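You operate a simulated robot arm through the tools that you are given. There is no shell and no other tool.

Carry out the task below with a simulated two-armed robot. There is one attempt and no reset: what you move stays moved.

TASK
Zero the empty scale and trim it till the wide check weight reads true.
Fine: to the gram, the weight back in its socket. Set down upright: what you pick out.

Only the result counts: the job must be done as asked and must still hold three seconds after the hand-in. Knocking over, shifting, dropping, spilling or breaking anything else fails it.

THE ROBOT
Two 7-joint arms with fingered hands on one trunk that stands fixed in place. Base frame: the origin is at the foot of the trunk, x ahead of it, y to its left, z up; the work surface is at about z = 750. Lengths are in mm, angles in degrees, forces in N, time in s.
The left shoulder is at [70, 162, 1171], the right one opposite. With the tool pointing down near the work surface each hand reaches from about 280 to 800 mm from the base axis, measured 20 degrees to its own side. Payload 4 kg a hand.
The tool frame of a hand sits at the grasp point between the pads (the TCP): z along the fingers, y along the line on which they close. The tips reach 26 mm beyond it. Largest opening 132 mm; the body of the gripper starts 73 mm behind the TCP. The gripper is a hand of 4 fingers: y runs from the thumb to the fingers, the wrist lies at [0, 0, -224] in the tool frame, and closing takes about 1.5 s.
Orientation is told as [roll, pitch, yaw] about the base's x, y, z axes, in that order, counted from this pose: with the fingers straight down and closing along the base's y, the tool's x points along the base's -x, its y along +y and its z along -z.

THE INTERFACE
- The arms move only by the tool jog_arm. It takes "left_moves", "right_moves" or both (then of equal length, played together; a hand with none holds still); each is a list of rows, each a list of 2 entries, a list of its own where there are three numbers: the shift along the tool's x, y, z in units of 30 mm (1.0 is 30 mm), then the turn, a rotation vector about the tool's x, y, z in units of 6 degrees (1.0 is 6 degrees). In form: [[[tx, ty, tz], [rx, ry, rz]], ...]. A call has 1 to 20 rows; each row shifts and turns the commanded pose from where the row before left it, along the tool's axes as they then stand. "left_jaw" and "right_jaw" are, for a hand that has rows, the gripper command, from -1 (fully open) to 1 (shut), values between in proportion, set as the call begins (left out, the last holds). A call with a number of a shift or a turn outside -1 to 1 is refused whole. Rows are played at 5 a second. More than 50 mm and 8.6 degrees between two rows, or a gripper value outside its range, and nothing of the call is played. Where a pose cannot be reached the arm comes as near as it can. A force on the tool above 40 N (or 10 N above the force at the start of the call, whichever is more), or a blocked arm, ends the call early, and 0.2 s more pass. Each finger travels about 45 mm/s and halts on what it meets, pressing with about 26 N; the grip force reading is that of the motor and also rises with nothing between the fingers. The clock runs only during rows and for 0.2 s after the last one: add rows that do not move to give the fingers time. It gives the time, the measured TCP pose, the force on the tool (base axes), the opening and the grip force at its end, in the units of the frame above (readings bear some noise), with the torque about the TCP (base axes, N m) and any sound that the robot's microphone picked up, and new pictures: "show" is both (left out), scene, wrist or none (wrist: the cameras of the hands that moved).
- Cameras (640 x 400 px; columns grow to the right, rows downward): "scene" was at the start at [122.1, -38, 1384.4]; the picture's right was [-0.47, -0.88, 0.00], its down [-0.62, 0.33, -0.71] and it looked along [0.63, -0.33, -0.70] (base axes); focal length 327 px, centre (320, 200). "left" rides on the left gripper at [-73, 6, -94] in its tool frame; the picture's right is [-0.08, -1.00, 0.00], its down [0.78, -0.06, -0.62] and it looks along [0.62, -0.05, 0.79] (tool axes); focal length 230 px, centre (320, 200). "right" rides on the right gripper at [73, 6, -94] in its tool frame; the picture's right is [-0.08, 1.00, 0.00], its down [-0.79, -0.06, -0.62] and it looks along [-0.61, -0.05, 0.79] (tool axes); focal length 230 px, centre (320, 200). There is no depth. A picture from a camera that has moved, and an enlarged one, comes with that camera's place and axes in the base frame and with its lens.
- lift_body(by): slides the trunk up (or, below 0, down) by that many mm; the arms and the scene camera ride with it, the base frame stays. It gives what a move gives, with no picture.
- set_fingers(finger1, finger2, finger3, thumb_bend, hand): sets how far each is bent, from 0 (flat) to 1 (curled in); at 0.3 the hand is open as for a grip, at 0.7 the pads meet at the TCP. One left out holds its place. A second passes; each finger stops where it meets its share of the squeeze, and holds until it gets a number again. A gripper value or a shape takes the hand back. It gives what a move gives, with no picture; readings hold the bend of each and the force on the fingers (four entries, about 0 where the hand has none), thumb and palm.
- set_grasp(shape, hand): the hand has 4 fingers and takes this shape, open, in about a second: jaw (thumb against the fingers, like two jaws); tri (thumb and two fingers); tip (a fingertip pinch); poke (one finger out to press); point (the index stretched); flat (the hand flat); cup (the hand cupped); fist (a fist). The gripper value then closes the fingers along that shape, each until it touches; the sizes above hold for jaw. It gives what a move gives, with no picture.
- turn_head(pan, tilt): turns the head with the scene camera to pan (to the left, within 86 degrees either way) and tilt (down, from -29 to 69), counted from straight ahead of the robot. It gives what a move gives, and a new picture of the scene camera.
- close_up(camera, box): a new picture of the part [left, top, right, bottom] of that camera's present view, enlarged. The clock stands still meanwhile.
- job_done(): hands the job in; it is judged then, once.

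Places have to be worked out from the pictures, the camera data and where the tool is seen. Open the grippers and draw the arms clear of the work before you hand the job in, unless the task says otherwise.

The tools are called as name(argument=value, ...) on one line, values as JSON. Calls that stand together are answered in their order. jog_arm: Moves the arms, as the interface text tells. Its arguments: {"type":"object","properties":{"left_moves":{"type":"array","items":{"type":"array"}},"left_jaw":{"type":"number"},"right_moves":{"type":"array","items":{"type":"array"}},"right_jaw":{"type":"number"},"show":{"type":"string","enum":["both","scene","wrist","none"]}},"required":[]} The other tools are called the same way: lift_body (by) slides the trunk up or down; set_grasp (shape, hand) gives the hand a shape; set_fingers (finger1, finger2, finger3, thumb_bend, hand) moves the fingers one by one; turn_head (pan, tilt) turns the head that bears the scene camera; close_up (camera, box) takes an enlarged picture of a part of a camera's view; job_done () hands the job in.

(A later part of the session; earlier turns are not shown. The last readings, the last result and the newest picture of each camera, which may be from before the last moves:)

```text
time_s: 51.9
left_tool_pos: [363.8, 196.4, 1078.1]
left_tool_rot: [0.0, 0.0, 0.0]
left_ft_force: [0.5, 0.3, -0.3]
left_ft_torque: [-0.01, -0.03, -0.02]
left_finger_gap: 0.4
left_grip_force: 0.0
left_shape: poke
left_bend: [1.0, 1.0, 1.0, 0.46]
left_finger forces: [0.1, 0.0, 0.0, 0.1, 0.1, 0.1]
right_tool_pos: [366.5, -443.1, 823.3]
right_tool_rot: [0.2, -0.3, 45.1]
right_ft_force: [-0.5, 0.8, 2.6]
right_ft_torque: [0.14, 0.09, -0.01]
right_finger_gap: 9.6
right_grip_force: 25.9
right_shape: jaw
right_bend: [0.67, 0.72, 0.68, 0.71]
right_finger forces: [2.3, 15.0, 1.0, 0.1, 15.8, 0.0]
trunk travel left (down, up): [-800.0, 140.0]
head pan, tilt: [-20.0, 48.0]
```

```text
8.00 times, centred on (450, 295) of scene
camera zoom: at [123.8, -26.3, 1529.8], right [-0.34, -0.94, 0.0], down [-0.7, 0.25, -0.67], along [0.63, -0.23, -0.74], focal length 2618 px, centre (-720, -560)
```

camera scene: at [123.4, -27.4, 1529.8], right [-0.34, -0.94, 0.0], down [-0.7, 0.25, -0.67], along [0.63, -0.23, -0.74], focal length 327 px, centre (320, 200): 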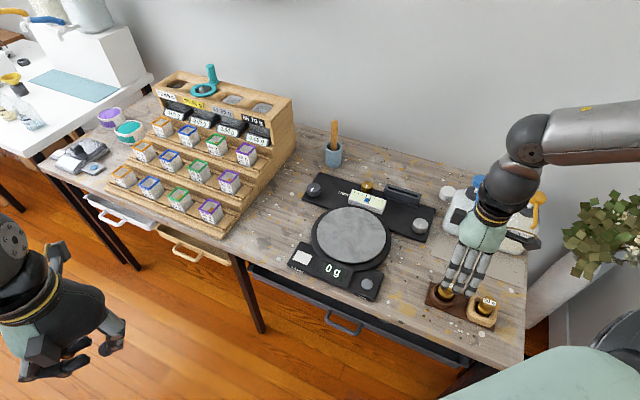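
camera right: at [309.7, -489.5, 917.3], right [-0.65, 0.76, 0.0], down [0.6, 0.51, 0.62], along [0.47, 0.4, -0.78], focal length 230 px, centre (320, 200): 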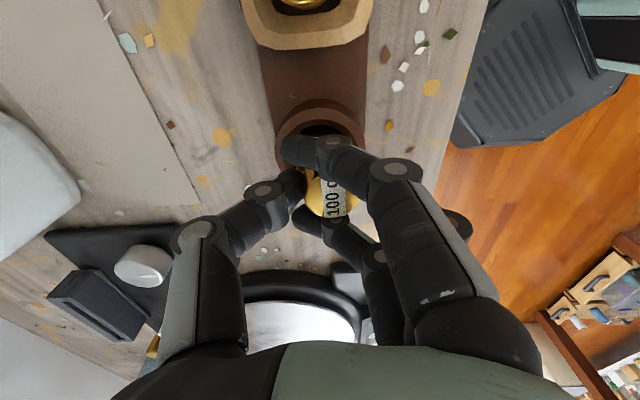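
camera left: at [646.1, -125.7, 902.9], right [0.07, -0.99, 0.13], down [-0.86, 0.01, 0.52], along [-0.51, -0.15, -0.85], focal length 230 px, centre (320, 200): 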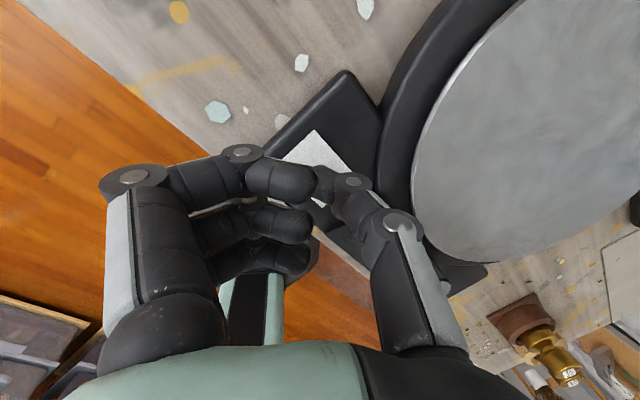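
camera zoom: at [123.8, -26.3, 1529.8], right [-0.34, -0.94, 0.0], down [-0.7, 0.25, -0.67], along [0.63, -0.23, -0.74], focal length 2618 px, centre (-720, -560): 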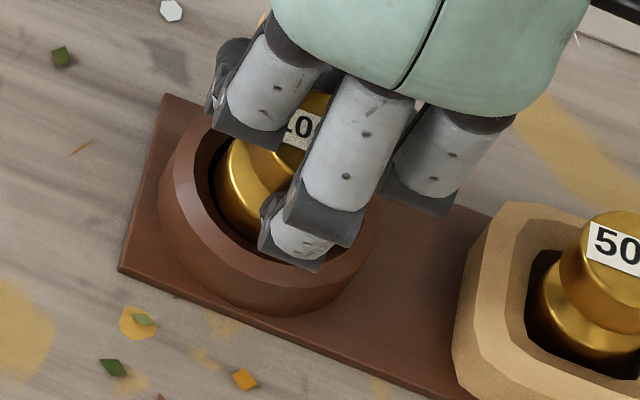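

The finger forces are now balanced, but the weight still sits a few millimetres towards the front wall. I'll shift another 4 mm back and then lift a few millimetres.

jog_arm(right_moves=[[[0, -0.065, 0], [0, 0, 0]], [[0, -0.065, 0], [0, 0, 0]], [[0, 0, -0.15], [0, 0, 0]], [[0, 0, -0.15], [0, 0, 0]], [[0, 0, 0], [0, 0, 0]]], show="none")

close_up(camera="right", box=[220, 90, 420, 250])

close_up(camera="scene", box=[420, 270, 480, 320])

```text
time_s: 53.1
left_tool_pos: [362.9, 196.8, 1078.5]
left_tool_rot: [-0.2, 0.0, 0.0]
left_ft_force: [-0.3, -0.1, -0.2]
left_ft_torque: [0.01, 0.04, 0.0]
left_finger_gap: 0.0
left_grip_force: 0.0
left_shape: poke
left_bend: [1.0, 1.0, 1.0, 0.46]
left_finger forces: [0.0, 0.0, 0.0, 0.0, 0.1, 0.0]
right_tool_pos: [370.3, -446.5, 832.3]
right_tool_rot: [0.1, -0.3, 45.0]
right_ft_force: [-0.8, 0.8, -1.2]
right_ft_torque: [0.06, 0.08, 0.03]
right_finger_gap: 8.9
right_grip_force: 26.1
right_shape: jaw
right_bend: [0.68, 0.71, 0.68, 0.72]
right_finger forces: [0.4, 15.1, 0.1, 0.0, 13.6, 0.0]
trunk travel left (down, up): [-800.0, 140.0]
head pan, tilt: [-20.0, 48.0]
```

```text
2.50 times, centred on (320, 170) of right
camera zoom: at [314.0, -494.9, 926.2], right [-0.65, 0.76, 0.0], down [0.6, 0.51, 0.62], along [0.47, 0.4, -0.79], focal length 575 px, centre (320, 275)
```

zoom: 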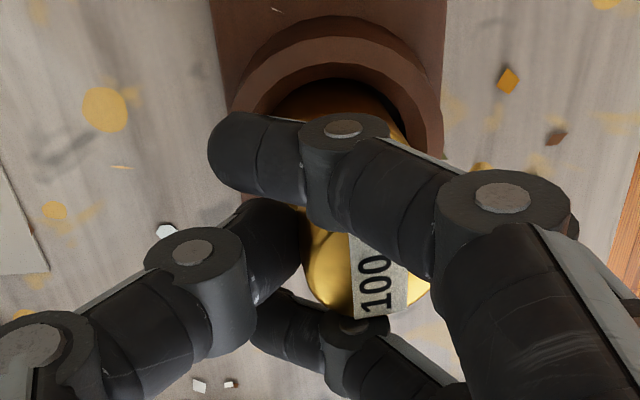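

```text
8.00 times, centred on (450, 295) of scene
camera zoom: at [124.2, -26.8, 1529.7], right [-0.34, -0.94, 0.0], down [-0.7, 0.25, -0.67], along [0.63, -0.23, -0.74], focal length 2618 px, centre (-720, -560)
```

zoom: 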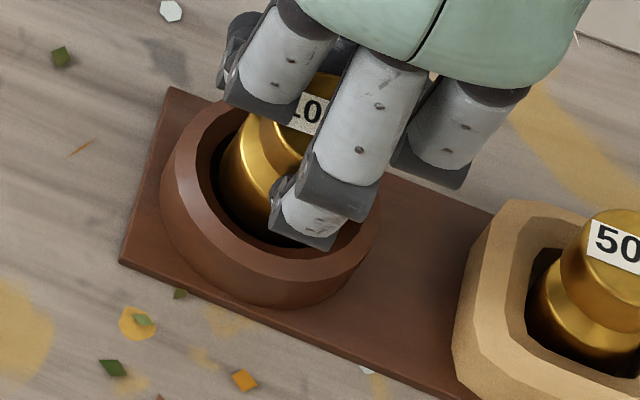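

The force reading shows about 1 N carried, so the weight has come up with the hand. I'll lift another 50 mm and check that it hangs upright.

jog_arm(right_moves=[[[0, 0, -0.3], [0, 0, 0]], [[0, 0, -0.4], [0, 0, 0]], [[0, 0, -0.5], [0, 0, 0]], [[0, 0, -0.5], [0, 0, 0]], [[0, 0, 0], [0, 0, 0]]], show="scene")

close_up(camera="right", box=[220, 90, 420, 250])

close_up(camera="scene", box=[400, 220, 490, 310])

```text
time_s: 54.3
left_tool_pos: [363.6, 197.1, 1078.2]
left_tool_rot: [0.0, -0.1, 0.1]
left_ft_force: [0.4, 0.0, 0.9]
left_ft_torque: [0.01, 0.01, 0.02]
left_finger_gap: 0.0
left_grip_force: 0.1
left_shape: poke
left_bend: [1.0, 1.0, 1.0, 0.46]
left_finger forces: [0.0, 0.1, 0.1, 0.1, 0.1, 0.1]
right_tool_pos: [370.5, -447.5, 882.7]
right_tool_rot: [0.1, -0.2, 44.9]
right_ft_force: [0.3, -0.5, -0.5]
right_ft_torque: [-0.03, 0.02, -0.01]
right_finger_gap: 9.3
right_grip_force: 25.5
right_shape: jaw
right_bend: [0.68, 0.71, 0.68, 0.72]
right_finger forces: [0.2, 14.9, 0.0, 0.1, 14.9, 0.1]
trunk travel left (down, up): [-800.0, 140.0]
head pan, tilt: [-20.0, 48.0]
camera scene: at [124.4, -27.0, 1529.7], right [-0.34, -0.94, 0.0], down [-0.7, 0.25, -0.67], along [0.63, -0.23, -0.74], focal length 327 px, centre (320, 200)
```

scene: 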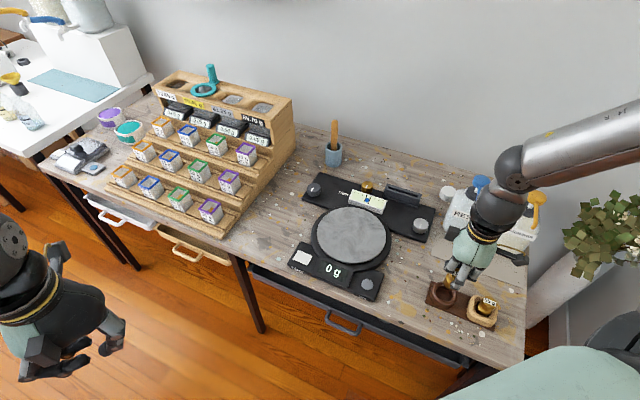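

```text
2.50 times, centred on (320, 170) of right
camera zoom: at [314.7, -496.3, 976.0], right [-0.65, 0.76, 0.0], down [0.6, 0.51, 0.62], along [0.47, 0.4, -0.79], focal length 575 px, centre (320, 275)
```

zoom: 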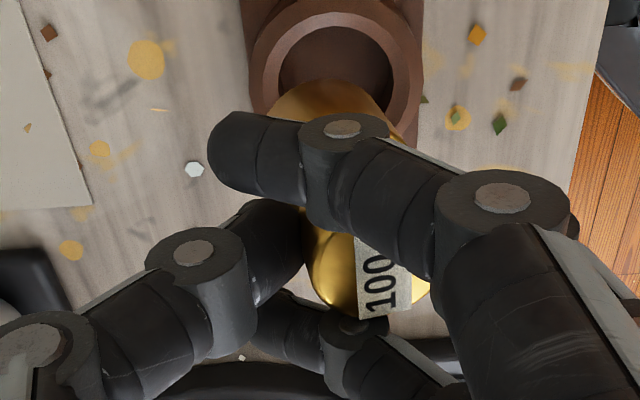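

```text
4.44 times, centred on (445, 265) of scene
camera zoom: at [124.4, -27.0, 1529.7], right [-0.34, -0.94, 0.0], down [-0.7, 0.25, -0.67], along [0.63, -0.23, -0.74], focal length 1455 px, centre (-236, -89)
```

zoom: 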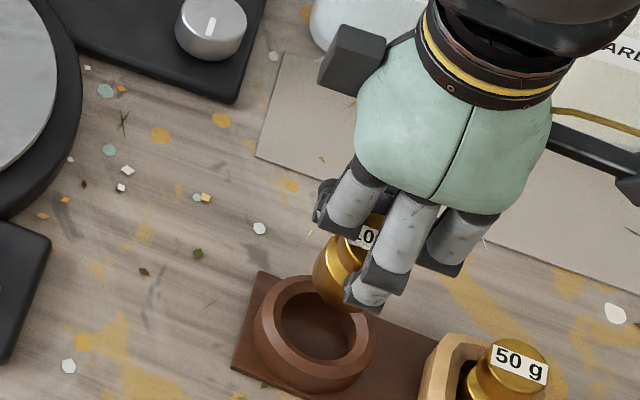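

The weight is held but appears tilted roughly 10°, with its cap leaning towards the fingers. I'll zoom in to measure the tilt before correcting it with a hand roll.

close_up(camera="scene", box=[430, 255, 470, 290])

close_up(camera="right", box=[280, 110, 380, 200])

```text
11.43 times, centred on (450, 272) of scene
camera zoom: at [124.4, -27.0, 1529.7], right [-0.34, -0.94, 0.0], down [-0.7, 0.25, -0.67], along [0.63, -0.23, -0.74], focal length 3740 px, centre (-1166, -629)
```

zoom: 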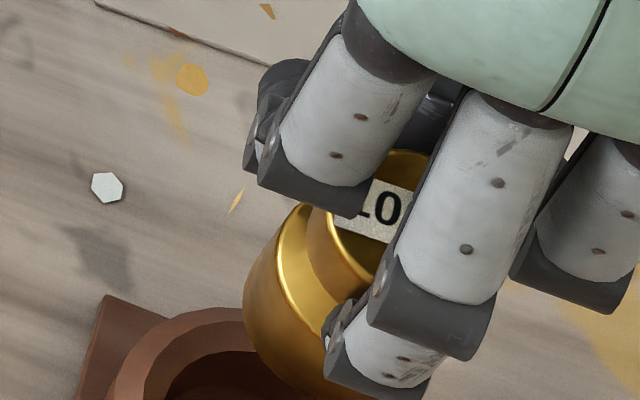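

```text
4.44 times, centred on (330, 155) of right
camera zoom: at [314.7, -496.3, 976.0], right [-0.65, 0.76, 0.0], down [0.6, 0.51, 0.62], along [0.47, 0.4, -0.79], focal length 1022 px, centre (276, 400)
```

zoom: 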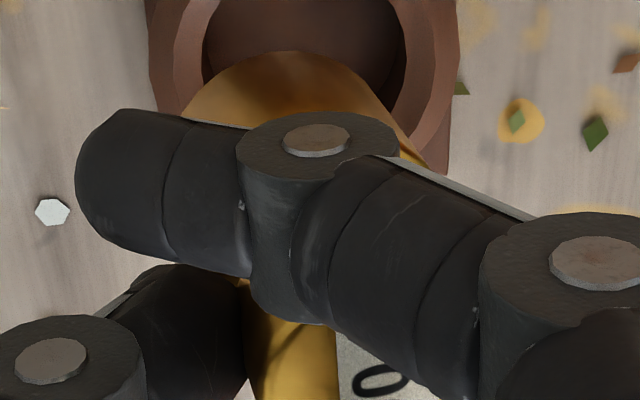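

The tilt is about 7°, well short of tipping, and the pinch is steady at 14.9/14.9 N. I'll carry the weight slowly towards the near part of the plate, around (580,-335), and correct the tilt there.

jog_arm(right_moves=[[[-0.3, -0.09, -0.2], [0, 0, 0]], [[-0.5, -0.15, -0.2], [0, 0, 0]], [[-0.5, -0.15, -0.2], [0, 0, 0]], [[-0.5, -0.15, -0.2], [0, 0, 0]], [[-0.5, -0.15, 0], [0, 0, 0]], [[-0.5, -0.15, 0], [0, 0, 0]], [[-0.5, -0.15, 0], [0, 0, 0]], [[-0.5, -0.15, 0], [0, 0, 0]], [[-0.5, -0.15, 0], [0, 0, 0]], [[-0.5, -0.15, 0], [0, 0, 0]], [[-0.5, -0.15, 0], [0, 0, 0]], [[-0.5, -0.15, 0], [0, 0, 0]], [[-0.5, -0.15, 0], [0, 0, 0]], [[-0.5, -0.15, 0], [0, 0, 0]], [[-0.5, -0.15, 0], [0, 0, 0]], [[-0.29, -0.1, 0], [0, 0, 0]], [[0, 0, 0], [0, 0, 0]]], show="both")

close_up(camera="scene", box=[300, 170, 420, 270])

```text
time_s: 57.9
left_tool_pos: [363.2, 196.5, 1078.1]
left_tool_rot: [0.0, 0.1, -0.1]
left_ft_force: [-0.4, 0.1, -0.7]
left_ft_torque: [0.0, -0.02, 0.03]
left_finger_gap: 0.0
left_grip_force: 0.1
left_shape: poke
left_bend: [1.0, 1.0, 1.0, 0.46]
left_finger forces: [0.1, 0.0, 0.1, 0.1, 0.1, 0.1]
right_tool_pos: [564.6, -342.3, 924.5]
right_tool_rot: [0.0, -0.4, 45.0]
right_ft_force: [0.3, 0.2, -0.7]
right_ft_torque: [0.01, 0.0, 0.01]
right_finger_gap: 9.0
right_grip_force: 26.2
right_shape: jaw
right_bend: [0.68, 0.71, 0.68, 0.72]
right_finger forces: [0.4, 14.5, 0.1, 0.1, 14.7, 0.0]
right hand out of reach, approached as far as the arm can: row 14, 15, 16
trunk travel left (down, up): [-800.0, 140.0]
head pan, tilt: [-20.0, 48.0]
camera scene: at [124.2, -26.9, 1529.7], right [-0.34, -0.94, 0.0], down [-0.7, 0.25, -0.67], along [0.63, -0.23, -0.74], focal length 327 px, centre (320, 200)
camera right: at [509.1, -390.9, 1017.6], right [-0.65, 0.76, 0.0], down [0.6, 0.51, 0.62], along [0.47, 0.4, -0.78], focal length 230 px, centre (320, 200)
```

scene: 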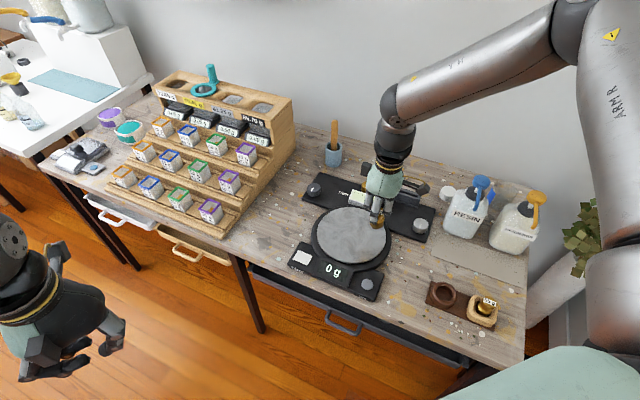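
right: 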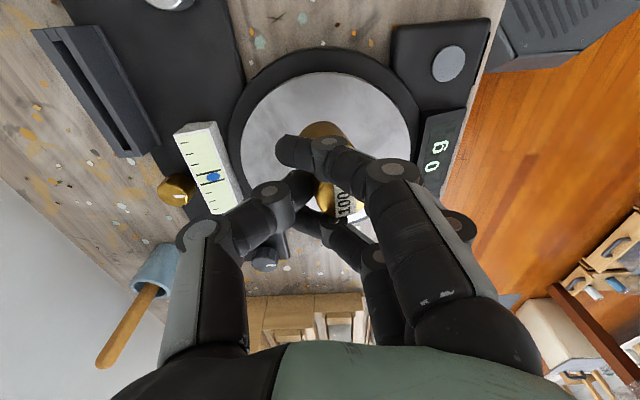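

```text
4.00 times, centred on (360, 220) of scene
camera zoom: at [124.2, -26.9, 1529.7], right [-0.34, -0.94, 0.0], down [-0.7, 0.25, -0.67], along [0.63, -0.23, -0.74], focal length 1309 px, centre (160, 120)
```

zoom: 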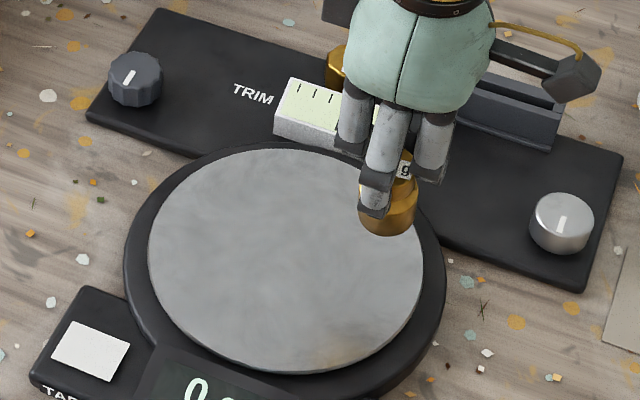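

The reach shrinks when the wrist is low relative to the shoulder, and lowering the trunk moves the hand down without using any arm motion. I'll raise the hand 100 mm, move towards the plate centre, and correct the tilt. Then I'll set the weight down by lowering the trunk.

jog_arm(right_moves=[[[0, 0, -0.6], [0, 0, 0]], [[0, 0, -0.7], [0, 0, 0]], [[0, 0, -0.7], [0, 0, 0]], [[0, 0, -0.7], [0, 0, 0]], [[0, 0, -0.6], [0, 0, 0]], [[-0.45, -0.025, 0], [0, 0, 0]], [[-0.45, -0.025, 0], [0, 0, 0]], [[-0.45, -0.025, 0], [0, 0, 0]], [[0, 0, 0], [-0.4, 0, 0]], [[0, 0, 0], [-0.4, 0, 0]], [[0, 0, 0], [-0.4, 0, 0]], [[0, 0, 0], [0, 0, 0]]], show="both")

close_up(camera="scene", box=[320, 170, 400, 240])

close_up(camera="right", box=[220, 90, 420, 250])

```text
time_s: 60.5
left_tool_pos: [363.4, 196.0, 1077.0]
left_tool_rot: [0.0, -0.1, 0.1]
left_ft_force: [0.0, -0.1, -0.3]
left_ft_torque: [0.01, 0.0, -0.01]
left_finger_gap: 0.0
left_grip_force: 0.1
left_shape: poke
left_bend: [1.0, 1.0, 1.0, 0.46]
left_finger forces: [0.0, 0.0, 0.0, 0.1, 0.0, 0.0]
right_tool_pos: [594.5, -315.6, 1022.0]
right_tool_rot: [7.3, -0.2, 44.9]
right_ft_force: [0.1, 0.4, -1.7]
right_ft_torque: [0.01, -0.02, 0.02]
right_finger_gap: 9.3
right_grip_force: 26.2
right_shape: jaw
right_bend: [0.68, 0.71, 0.68, 0.72]
right_finger forces: [0.3, 14.5, 0.0, 0.0, 14.6, 0.0]
trunk travel left (down, up): [-800.0, 140.0]
head pan, tilt: [-20.0, 48.0]
camera scene: at [124.1, -26.9, 1529.7], right [-0.34, -0.94, 0.0], down [-0.7, 0.25, -0.67], along [0.63, -0.23, -0.74], focal length 327 px, centre (320, 200)
camera right: at [547.5, -372.4, 1116.7], right [-0.65, 0.75, 0.13], down [0.65, 0.46, 0.61], along [0.4, 0.47, -0.78], focal length 230 px, centre (320, 200)
```

scene: 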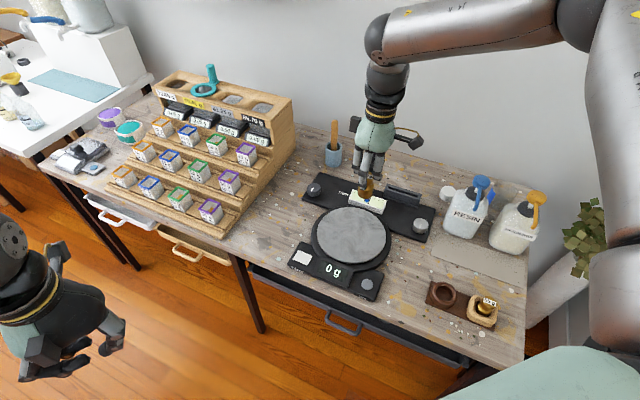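
right: 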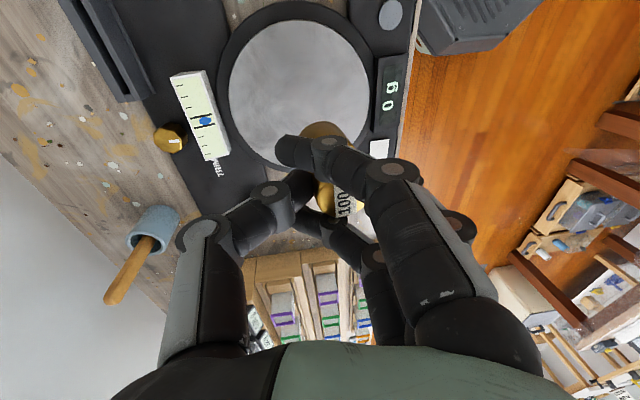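

```text
5.71 times, centred on (360, 205) of scene
camera zoom: at [124.1, -26.9, 1529.7], right [-0.34, -0.94, 0.0], down [-0.7, 0.25, -0.67], along [0.63, -0.23, -0.74], focal length 1870 px, centre (91, 171)
```

zoom: 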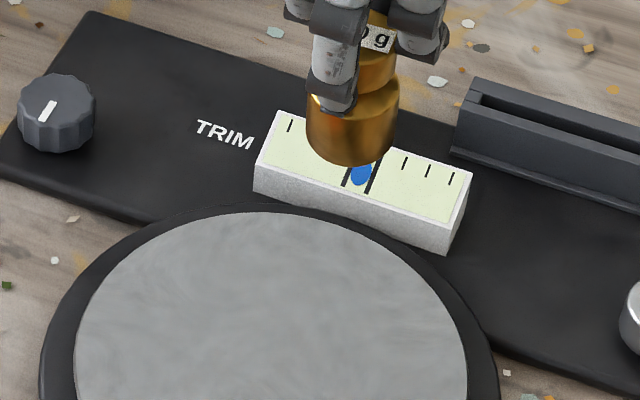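

```text
2.50 times, centred on (320, 170) of right
camera zoom: at [547.5, -372.4, 1116.7], right [-0.65, 0.75, 0.13], down [0.65, 0.46, 0.61], along [0.4, 0.47, -0.78], focal length 575 px, centre (320, 275)
```

zoom: 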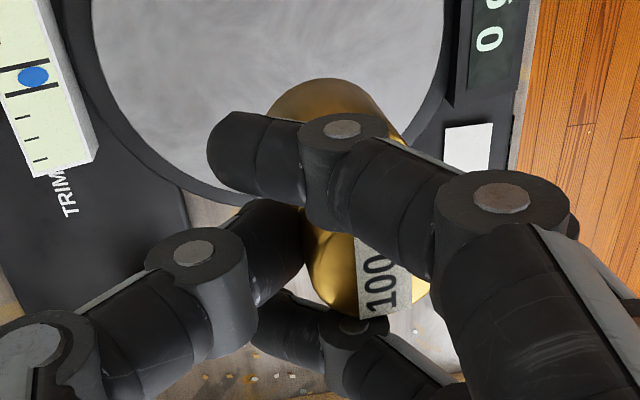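

The weight now hangs close to upright over the plate at TCP (594.5,-315.6,1022), with its bottom at about z≈957. I'll lower the trunk 160 mm and inspect before touching down.

lift_body(by=-160)

turn_head(pan=-22, tilt=44)

close_up(camera="scene", box=[250, 140, 410, 260])

close_up(camera="right", box=[180, 50, 460, 260])

```text
time_s: 62.3
left_tool_pos: [362.4, 196.6, 918.2]
left_tool_rot: [0.1, 0.0, 0.0]
left_ft_force: [-0.8, -0.3, 0.9]
left_ft_torque: [0.04, 0.02, -0.01]
left_finger_gap: 0.0
left_grip_force: 0.1
left_shape: poke
left_bend: [1.0, 1.0, 1.0, 0.46]
left_finger forces: [0.0, 0.0, 0.0, 0.0, 0.1, 0.1]
right_tool_pos: [594.4, -315.4, 863.8]
right_tool_rot: [7.2, -0.2, 45.0]
right_ft_force: [0.2, 0.2, -0.7]
right_ft_torque: [0.01, -0.02, -0.01]
right_finger_gap: 9.1
right_grip_force: 26.1
right_shape: jaw
right_bend: [0.68, 0.71, 0.68, 0.72]
right_finger forces: [0.3, 14.5, 0.0, 0.0, 14.7, 0.0]
trunk travel left (down, up): [-640.0, 300.0]
head pan, tilt: [-20.0, 48.0]
```

```text
time_s: 63.0
left_tool_pos: [363.5, 197.1, 917.9]
left_tool_rot: [0.0, 0.0, 0.0]
left_ft_force: [1.1, -0.2, -0.2]
left_ft_torque: [0.01, 0.01, 0.01]
left_finger_gap: 0.2
left_grip_force: 0.1
left_shape: poke
left_bend: [1.0, 1.0, 1.0, 0.46]
left_finger forces: [0.0, 0.0, 0.0, 0.1, 0.0, 0.1]
right_tool_pos: [594.7, -315.8, 862.4]
right_tool_rot: [7.3, -0.2, 44.9]
right_ft_force: [0.2, 0.4, -0.4]
right_ft_torque: [0.0, -0.01, 0.01]
right_finger_gap: 9.5
right_grip_force: 27.0
right_shape: jaw
right_bend: [0.68, 0.71, 0.68, 0.72]
right_finger forces: [0.3, 14.5, 0.0, 0.0, 14.7, 0.0]
trunk travel left (down, up): [-640.0, 300.0]
head pan, tilt: [-22.0, 44.0]
camera scene: at [126.2, -30.6, 1375.3], right [-0.37, -0.93, 0.0], down [-0.64, 0.26, -0.72], along [0.67, -0.27, -0.7], focal length 327 px, centre (320, 200)
```

scene: 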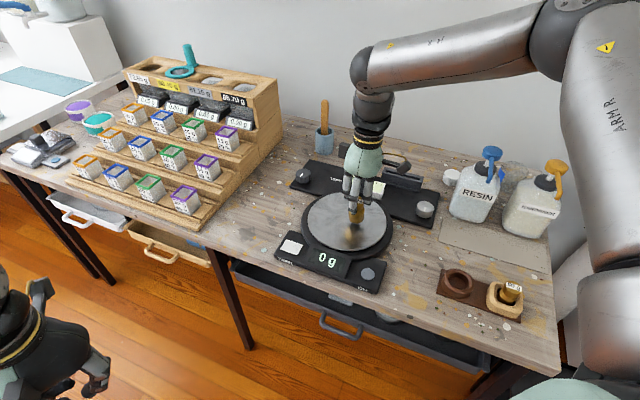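

```text
3.33 times, centred on (330, 200) of scene
camera zoom: at [126.2, -30.6, 1375.3], right [-0.37, -0.93, 0.0], down [-0.64, 0.26, -0.72], along [0.67, -0.27, -0.7], focal length 1091 px, centre (287, 200)
```

zoom: 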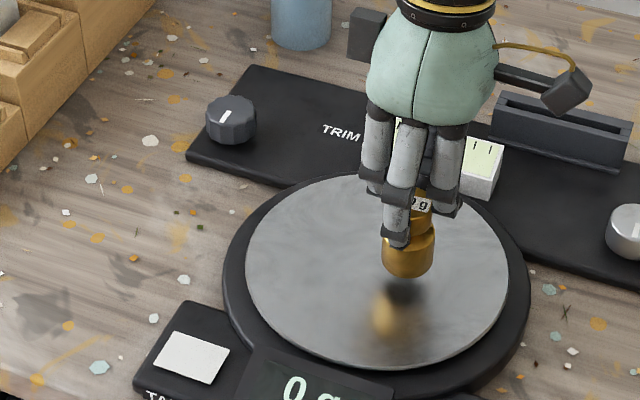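

```text
1.90 times, centred on (320, 155) of right
camera zoom: at [547.4, -372.3, 956.7], right [-0.65, 0.75, 0.13], down [0.65, 0.46, 0.61], along [0.4, 0.47, -0.79], focal length 438 px, centre (320, 286)
```

zoom: 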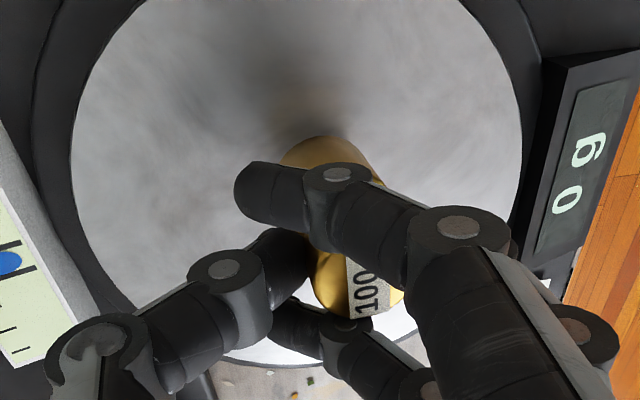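

The weight's reflection shows a gap of about 15–20 mm above the plate. I'll lower in small trunk steps and watch the force and display.

lift_body(by=-10)

close_up(camera="scene", box=[290, 170, 410, 270])

```text
time_s: 63.5
left_tool_pos: [363.5, 196.9, 909.0]
left_tool_rot: [0.0, 0.1, 0.0]
left_ft_force: [0.2, -0.1, -0.6]
left_ft_torque: [0.01, -0.04, -0.01]
left_finger_gap: 0.0
left_grip_force: 0.1
left_shape: poke
left_bend: [1.0, 1.0, 1.0, 0.46]
left_finger forces: [0.0, 0.1, 0.0, 0.0, 0.0, 0.0]
right_tool_pos: [594.8, -314.0, 853.3]
right_tool_rot: [7.3, -0.2, 45.0]
right_ft_force: [0.9, 0.0, -1.8]
right_ft_torque: [-0.05, 0.0, 0.03]
right_finger_gap: 9.1
right_grip_force: 25.8
right_shape: jaw
right_bend: [0.68, 0.71, 0.68, 0.72]
right_finger forces: [0.3, 14.5, 0.0, 0.0, 14.6, 0.0]
trunk travel left (down, up): [-630.0, 310.0]
head pan, tilt: [-22.0, 44.0]
```

```text
4.00 times, centred on (350, 220) of scene
camera zoom: at [126.3, -30.6, 1365.3], right [-0.37, -0.93, 0.0], down [-0.64, 0.26, -0.72], along [0.67, -0.27, -0.69], focal length 1309 px, centre (200, 120)
```

zoom: 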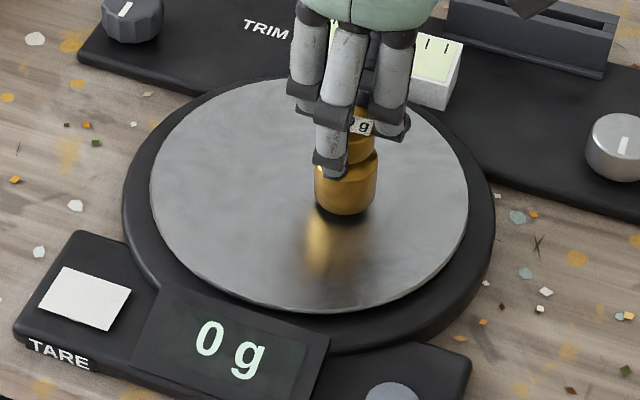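

The contact shadow is closing in and the display still reads 0 g. I'll lower another 5 mm and check.

lift_body(by=-5)

close_up(camera="scene", box=[290, 170, 410, 270])

```text
time_s: 64.1
left_tool_pos: [362.5, 195.5, 903.0]
left_tool_rot: [0.0, 0.0, -0.1]
left_ft_force: [-0.7, -0.7, -1.1]
left_ft_torque: [0.05, -0.01, 0.0]
left_finger_gap: 0.1
left_grip_force: 0.1
left_shape: poke
left_bend: [1.0, 1.0, 1.0, 0.46]
left_finger forces: [0.0, 0.0, 0.0, 0.0, 0.0, 0.1]
right_tool_pos: [595.4, -314.6, 849.1]
right_tool_rot: [7.2, -0.2, 45.1]
right_ft_force: [-0.6, 0.1, -1.3]
right_ft_torque: [-0.02, 0.0, -0.01]
right_finger_gap: 9.1
right_grip_force: 26.3
right_shape: jaw
right_bend: [0.68, 0.71, 0.68, 0.72]
right_finger forces: [0.2, 14.5, 0.0, 0.1, 14.7, 0.0]
trunk travel left (down, up): [-625.0, 315.0]
head pan, tilt: [-22.0, 44.0]
```

```text
4.00 times, centred on (350, 220) of scene
camera zoom: at [126.2, -30.6, 1360.3], right [-0.37, -0.93, 0.0], down [-0.64, 0.26, -0.72], along [0.67, -0.27, -0.69], focal length 1309 px, centre (200, 120)
```

zoom: 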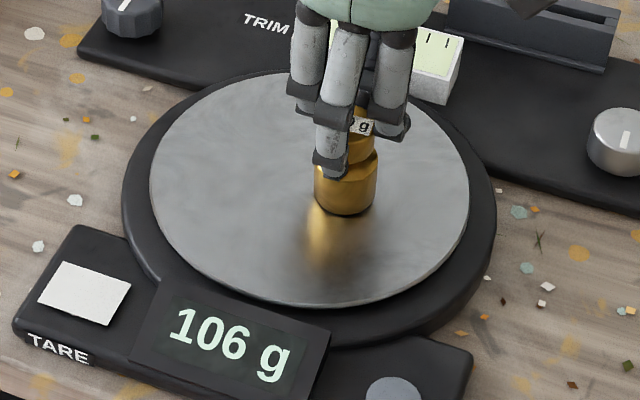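

Touchdown: the scale now reads 106 g with the weight standing on the plate. I'll open the fingers part-way to release it and check that it stays upright.

jog_arm(right_moves=[[[0, 0, 0], [0, 0, 0]], [[0, 0, 0], [0, 0, 0]], [[0, 0, 0], [0, 0, 0]], [[0, 0, 0], [0, 0, 0]], [[0, 0, 0], [0, 0, 0]]], right_jaw=-0.2, show="none")

close_up(camera="scene", box=[290, 170, 410, 270])

close_up(camera="right", box=[180, 50, 460, 260])

```text
time_s: 65.3
left_tool_pos: [362.1, 197.3, 903.5]
left_tool_rot: [0.0, -0.1, 0.0]
left_ft_force: [0.5, -0.5, 0.6]
left_ft_torque: [0.0, 0.0, 0.0]
left_finger_gap: 0.2
left_grip_force: 0.0
left_shape: poke
left_bend: [1.0, 1.0, 1.0, 0.46]
left_finger forces: [0.0, 0.0, 0.0, 0.1, 0.1, 0.0]
right_tool_pos: [594.7, -315.9, 848.0]
right_tool_rot: [7.3, -0.2, 45.0]
right_ft_force: [-0.8, -1.0, 0.0]
right_ft_torque: [-0.01, -0.03, 0.01]
right_finger_gap: 79.0
right_grip_force: 0.1
right_shape: jaw
right_bend: [0.71, 0.71, 0.71, 0.71]
right_finger forces: [0.0, 0.0, 0.0, 0.0, 0.0, 0.0]
trunk travel left (down, up): [-625.0, 315.0]
head pan, tilt: [-22.0, 44.0]
```

```text
4.00 times, centred on (350, 220) of scene
camera zoom: at [126.1, -30.6, 1360.3], right [-0.37, -0.93, 0.0], down [-0.64, 0.26, -0.72], along [0.67, -0.27, -0.69], focal length 1309 px, centre (200, 120)
```

zoom: 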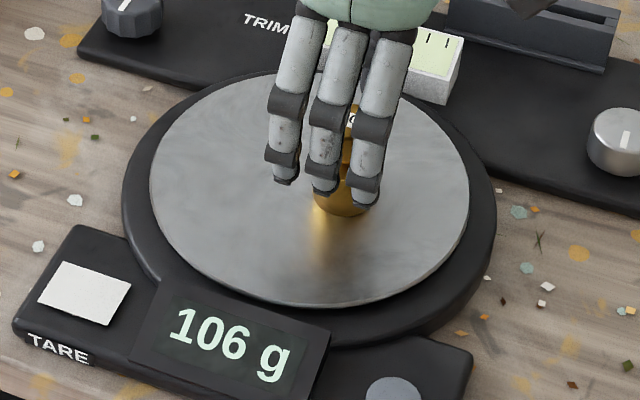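

```text
1.90 times, centred on (320, 155) of right
camera zoom: at [547.4, -372.3, 941.8], right [-0.65, 0.75, 0.13], down [0.65, 0.46, 0.61], along [0.4, 0.47, -0.78], focal length 438 px, centre (320, 286)
```

zoom: 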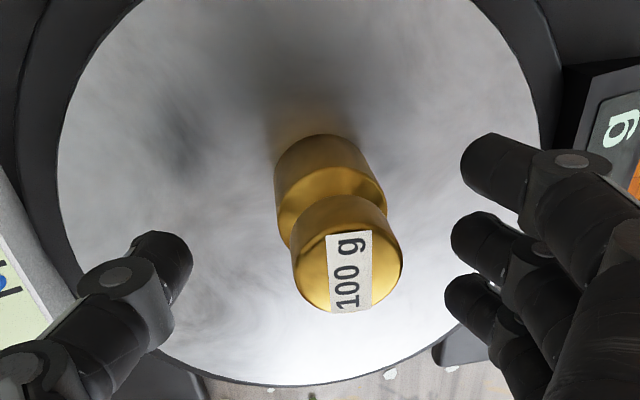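

The weight stands upright on its own and the reading is a steady 106 g, so the trim must come down 6 g. I'll raise the trunk straight up to clear the weight.

lift_body(by=90)

close_up(camera="scene", box=[240, 140, 440, 300])

close_up(camera="right", box=[60, 0, 440, 240])

```text
time_s: 66.5
left_tool_pos: [364.1, 196.2, 992.4]
left_tool_rot: [-0.1, 0.1, 0.0]
left_ft_force: [-0.4, 0.0, -0.2]
left_ft_torque: [0.0, -0.01, -0.01]
left_finger_gap: 0.3
left_grip_force: 0.0
left_shape: poke
left_bend: [1.0, 1.0, 1.0, 0.46]
left_finger forces: [0.0, 0.1, 0.0, 0.0, 0.0, 0.0]
right_tool_pos: [595.6, -315.3, 938.7]
right_tool_rot: [7.3, -0.2, 45.0]
right_ft_force: [0.0, -0.2, 0.5]
right_ft_torque: [0.01, 0.02, 0.03]
right_finger_gap: 79.0
right_grip_force: 0.2
right_shape: jaw
right_bend: [0.71, 0.71, 0.71, 0.71]
right_finger forces: [0.0, 0.0, 0.1, 0.0, 0.1, 0.1]
trunk travel left (down, up): [-715.0, 225.0]
head pan, tilt: [-22.0, 44.0]
```

```text
2.50 times, centred on (340, 220) of scene
camera zoom: at [126.5, -30.6, 1450.3], right [-0.37, -0.93, 0.0], down [-0.64, 0.26, -0.72], along [0.67, -0.27, -0.69], focal length 818 px, centre (270, 150)
```

zoom: 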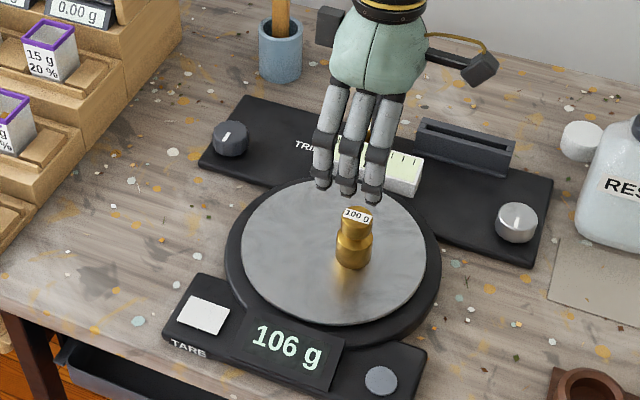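

```text
1.67 times, centred on (250, 120) of right
camera zoom: at [547.6, -372.3, 1031.6], right [-0.65, 0.75, 0.13], down [0.65, 0.46, 0.61], along [0.4, 0.47, -0.79], focal length 384 px, centre (437, 333)
```

zoom: 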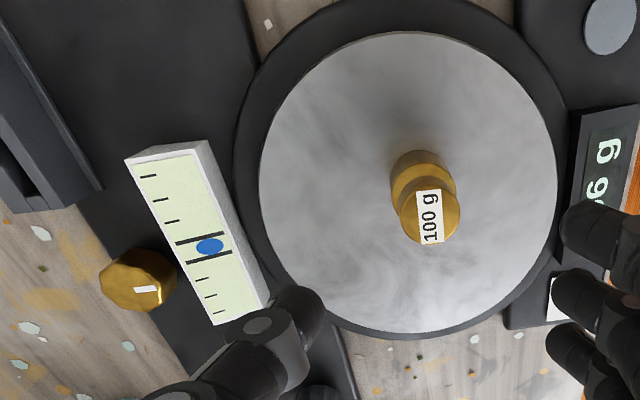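

The weight is clear of the hand and still reads 106 g. Before touching a knob I'll look closely at the panel for clues about which one is the trim.

jog_arm(right_moves=[[[0.6, 0.3, -0.5], [0.4, 0, 0]], [[0.6, 0.3, -0.5], [0.4, 0, 0]], [[0.6, 0.3, -0.5], [0.4, 0, 0]], [[0.6, 0.3, 0], [0, 0, 0]], [[0.6, 0.3, 0], [0, 0, 0]], [[0, 0, 0], [0, 0, 0]]], right_jaw=-1, show="both")

close_up(camera="scene", box=[270, 155, 350, 215])

close_up(camera="scene", box=[330, 155, 430, 235])

close_up(camera="right", box=[0, 0, 400, 260])

```text
time_s: 67.9
left_tool_pos: [363.3, 196.8, 991.8]
left_tool_rot: [-0.1, 0.0, 0.0]
left_ft_force: [-0.7, 0.0, 0.3]
left_ft_torque: [0.01, -0.04, -0.02]
left_finger_gap: 0.2
left_grip_force: 0.0
left_shape: poke
left_bend: [1.0, 1.0, 1.0, 0.46]
left_finger forces: [0.0, 0.0, 0.0, 0.0, 0.0, 0.0]
right_tool_pos: [499.7, -348.6, 984.4]
right_tool_rot: [0.0, -0.2, 45.0]
right_ft_force: [-0.3, -0.3, 0.1]
right_ft_torque: [0.0, -0.01, 0.01]
right_finger_gap: 132.0
right_grip_force: 0.1
right_shape: jaw
right_bend: [0.3, 0.3, 0.3, 0.3]
right_finger forces: [0.0, 0.1, 0.0, 0.0, 0.0, 0.0]
trunk travel left (down, up): [-715.0, 225.0]
head pan, tilt: [-22.0, 44.0]
camera scene: at [126.6, -30.2, 1450.3], right [-0.37, -0.93, 0.0], down [-0.64, 0.26, -0.72], along [0.67, -0.27, -0.69], focal length 327 px, centre (320, 200)
camera right: at [445.4, -398.1, 1078.1], right [-0.65, 0.76, 0.0], down [0.6, 0.51, 0.62], along [0.47, 0.4, -0.79], focal length 230 px, centre (320, 200)
```

scene: 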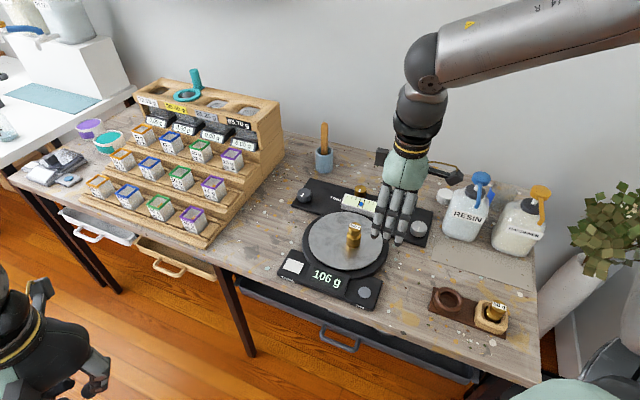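
right: 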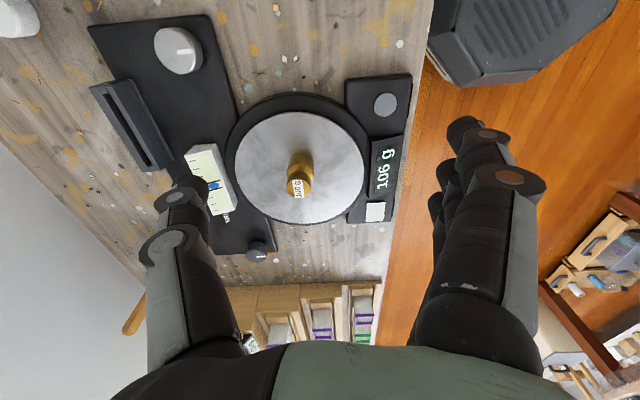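

```text
6.67 times, centred on (310, 185) of scene
camera zoom: at [126.6, -30.2, 1450.3], right [-0.37, -0.93, 0.0], down [-0.64, 0.26, -0.72], along [0.67, -0.27, -0.69], focal length 2182 px, centre (387, 300)
```

zoom: 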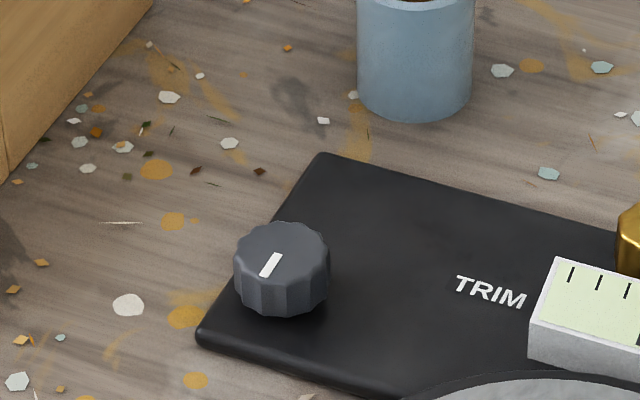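

```text
5.00 times, centred on (380, 195) of scene
camera zoom: at [126.6, -30.2, 1450.3], right [-0.37, -0.93, 0.0], down [-0.64, 0.26, -0.72], along [0.67, -0.27, -0.69], focal length 1636 px, centre (20, 225)
```

zoom: 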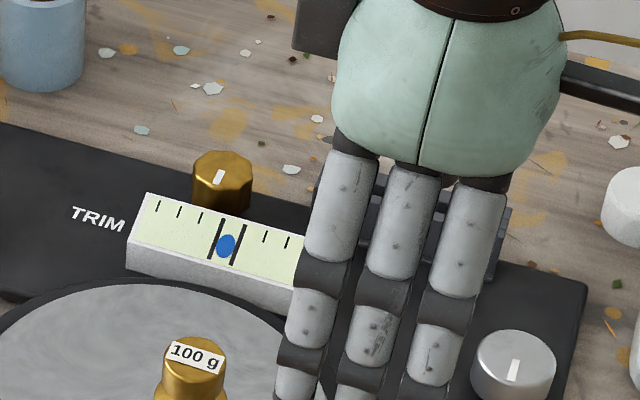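

```text
1.54 times, centred on (200, 130) of right
camera zoom: at [445.4, -398.1, 1078.1], right [-0.65, 0.76, 0.0], down [0.6, 0.51, 0.62], along [0.47, 0.4, -0.79], focal length 354 px, centre (505, 308)
```

zoom: 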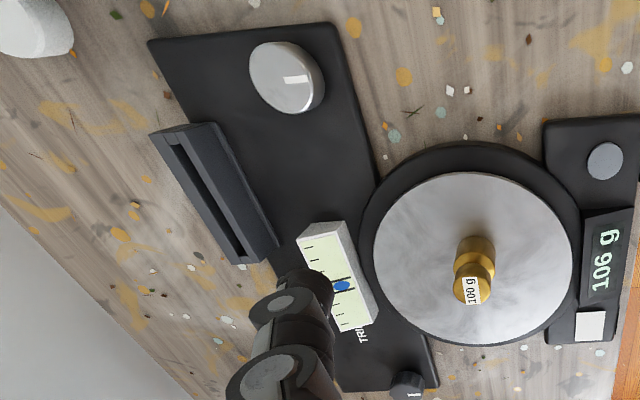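

I see no other labels, and the three pointers all point the same way. The silver knob near (570,-500) is the only one inside the straight-down reach, so I'll test it first in a small, reversible way. I'll move the right hand above it and check clearance to the RESIN bottle.

jog_arm(right_moves=[[[0.273, -0.747, 0], [0, 0, 0]], [[0.273, -0.747, 0], [0, 0, 0]], [[0.273, -0.747, 0], [0, 0, 0]], [[0.273, -0.747, 0], [0, 0, 0]], [[0.273, -0.747, 0], [0, 0, 0]], [[0.273, -0.747, 0], [0, 0, 0]], [[0.273, -0.747, 0], [0, 0, 0]], [[0, 0, 0], [0, 0, 0]]], right_jaw=-0.2, show="both")

close_up(camera="right", box=[120, 20, 480, 260])

close_up(camera="scene", box=[340, 130, 540, 280])

```text
time_s: 69.7
left_tool_pos: [363.0, 196.7, 993.2]
left_tool_rot: [0.0, 0.1, 0.0]
left_ft_force: [0.0, 0.3, -0.3]
left_ft_torque: [0.0, 0.03, 0.01]
left_finger_gap: 0.1
left_grip_force: 0.0
left_shape: poke
left_bend: [1.0, 1.0, 1.0, 0.46]
left_finger forces: [0.1, 0.0, 0.0, 0.0, 0.0, 0.1]
right_tool_pos: [571.4, -501.7, 984.3]
right_tool_rot: [0.0, -0.2, 45.0]
right_ft_force: [-1.2, 0.5, -0.7]
right_ft_torque: [-0.01, 0.0, -0.02]
right_finger_gap: 79.4
right_grip_force: 0.1
right_shape: jaw
right_bend: [0.71, 0.71, 0.71, 0.7]
right_finger forces: [0.0, 0.1, 0.1, 0.0, 0.1, 0.0]
trunk travel left (down, up): [-715.0, 225.0]
head pan, tilt: [-22.0, 44.0]
camera scene: at [125.8, -30.2, 1450.4], right [-0.37, -0.93, 0.0], down [-0.64, 0.26, -0.72], along [0.67, -0.27, -0.69], focal length 327 px, centre (320, 200)
camera right: at [515.2, -550.8, 1078.5], right [-0.65, 0.76, 0.0], down [0.6, 0.51, 0.62], along [0.47, 0.4, -0.79], focal length 230 px, centre (320, 200)
```

scene: 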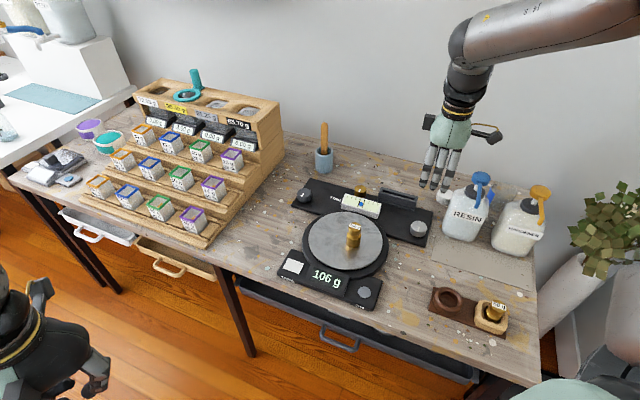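
right: 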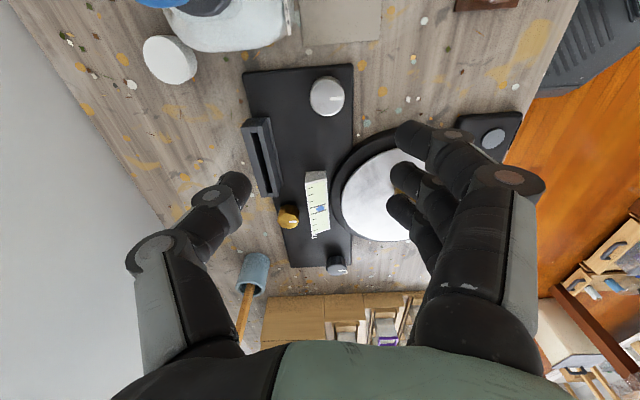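

```text
1.67 times, centred on (300, 140) of right
camera zoom: at [515.2, -550.8, 1078.5], right [-0.65, 0.76, 0.0], down [0.6, 0.51, 0.62], along [0.47, 0.4, -0.79], focal length 384 px, centre (353, 300)
```

zoom: 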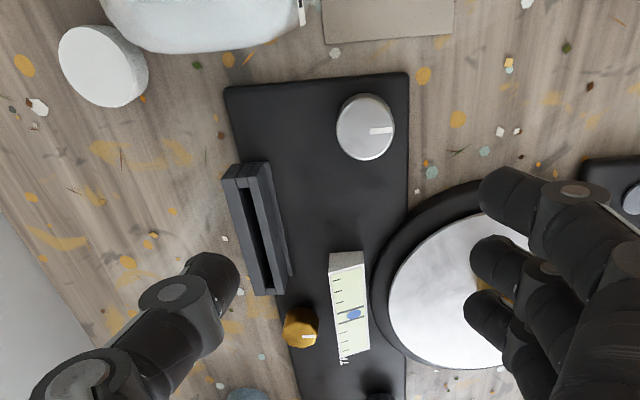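

```text
2.67 times, centred on (440, 205) of scene
camera zoom: at [125.8, -30.2, 1450.4], right [-0.37, -0.93, 0.0], down [-0.64, 0.26, -0.72], along [0.67, -0.27, -0.69], focal length 873 px, centre (0, 187)
```

zoom: 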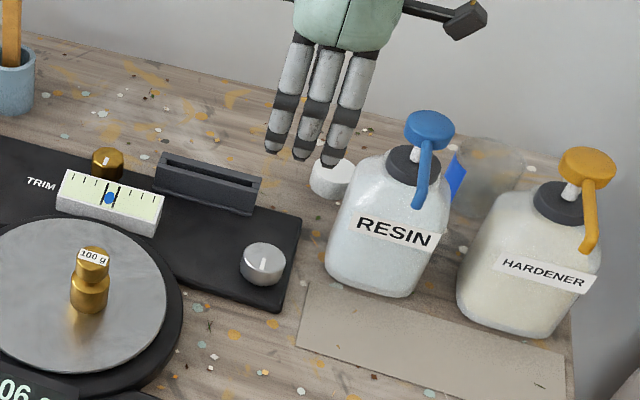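

The wrist view puts the silver knob at (566,-494.5) and the bottle's near face about 60 mm to its right. A yaw of about 35° keeps both the camera and the thumb clear of the bottle. I'll adjust the hand and lower the trunk 150 mm for a close look.

jog_arm(right_moves=[[[-0.01, 0.13, 0], [0, 0, 0.835]], [[0, 0, 0], [0, 0, 0.835]], [[0, 0, 0], [0, 0, 0]]], show="none")

lift_body(by=-140)

close_up(camera="right", box=[160, 40, 480, 260])

turn_head(pan=-32, tilt=42)

close_up(camera="scene", box=[240, 100, 440, 250])

```text
time_s: 70.5
left_tool_pos: [364.0, 195.8, 993.2]
left_tool_rot: [0.1, 0.0, 0.0]
left_ft_force: [-0.4, 0.6, -0.4]
left_ft_torque: [0.01, -0.01, 0.01]
left_finger_gap: 0.0
left_grip_force: 0.1
left_shape: poke
left_bend: [1.0, 1.0, 1.0, 0.46]
left_finger forces: [0.0, 0.0, 0.0, 0.0, 0.1, 0.0]
right_tool_pos: [568.6, -498.9, 984.4]
right_tool_rot: [0.0, -0.2, 34.9]
right_ft_force: [-0.5, 0.0, 0.0]
right_ft_torque: [0.0, 0.01, 0.0]
right_finger_gap: 79.7
right_grip_force: 0.1
right_shape: jaw
right_bend: [0.71, 0.71, 0.71, 0.7]
right_finger forces: [0.1, 0.0, 0.1, 0.0, 0.0, 0.1]
trunk travel left (down, up): [-715.0, 225.0]
head pan, tilt: [-22.0, 44.0]
```

```text
time_s: 72.2
left_tool_pos: [363.0, 197.0, 852.6]
left_tool_rot: [0.1, -0.1, 0.0]
left_ft_force: [0.7, 0.5, -0.4]
left_ft_torque: [-0.02, 0.02, 0.0]
left_finger_gap: 0.2
left_grip_force: 0.0
left_shape: poke
left_bend: [1.0, 1.0, 1.0, 0.46]
left_finger forces: [0.1, 0.0, 0.0, 0.0, 0.0, 0.0]
right_tool_pos: [569.1, -498.9, 846.0]
right_tool_rot: [0.0, -0.2, 35.0]
right_ft_force: [-0.3, 0.6, 0.4]
right_ft_torque: [0.01, 0.01, 0.02]
right_finger_gap: 79.9
right_grip_force: 0.0
right_shape: jaw
right_bend: [0.71, 0.71, 0.71, 0.7]
right_finger forces: [0.1, 0.0, 0.0, 0.0, 0.1, 0.0]
trunk travel left (down, up): [-575.0, 365.0]
head pan, tilt: [-22.0, 44.0]
```

```text
1.82 times, centred on (320, 150) of right
camera zoom: at [505.9, -536.6, 938.8], right [-0.51, 0.86, 0.0], down [0.68, 0.4, 0.62], along [0.53, 0.32, -0.79], focal length 418 px, centre (320, 291)
```

zoom: 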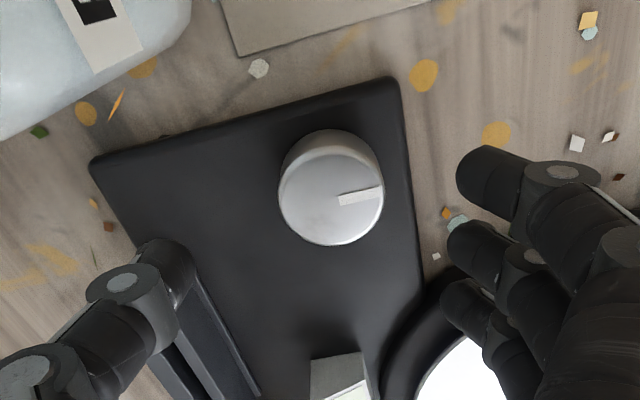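

```text
time_s: 72.9
left_tool_pos: [362.5, 197.3, 853.0]
left_tool_rot: [0.0, -0.1, -0.1]
left_ft_force: [0.8, 0.4, -0.9]
left_ft_torque: [0.0, 0.01, 0.0]
left_finger_gap: 0.0
left_grip_force: 0.0
left_shape: poke
left_bend: [1.0, 1.0, 1.0, 0.46]
left_finger forces: [0.0, 0.0, 0.1, 0.1, 0.0, 0.0]
right_tool_pos: [570.2, -498.4, 845.7]
right_tool_rot: [0.1, -0.2, 35.0]
right_ft_force: [0.1, 0.6, 0.2]
right_ft_torque: [0.01, 0.01, 0.01]
right_finger_gap: 79.6
right_grip_force: 0.1
right_shape: jaw
right_bend: [0.71, 0.71, 0.71, 0.7]
right_finger forces: [0.1, 0.0, 0.1, 0.0, 0.1, 0.0]
trunk travel left (down, up): [-575.0, 365.0]
head pan, tilt: [-32.0, 42.0]
camera scene: at [121.0, -44.1, 1313.2], right [-0.53, -0.85, 0.0], down [-0.57, 0.35, -0.74], along [0.63, -0.39, -0.67], focal length 327 px, centre (320, 200)
```

scene: 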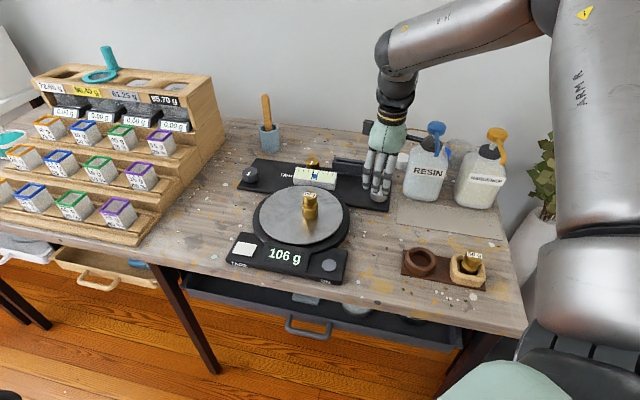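

```text
2.67 times, centred on (340, 175) of scene
camera zoom: at [121.0, -44.1, 1313.2], right [-0.53, -0.85, 0.0], down [-0.57, 0.35, -0.74], along [0.63, -0.39, -0.67], focal length 873 px, centre (267, 267)
```

zoom: 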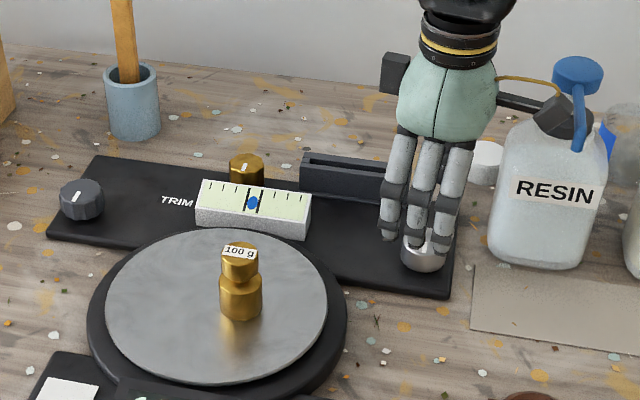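

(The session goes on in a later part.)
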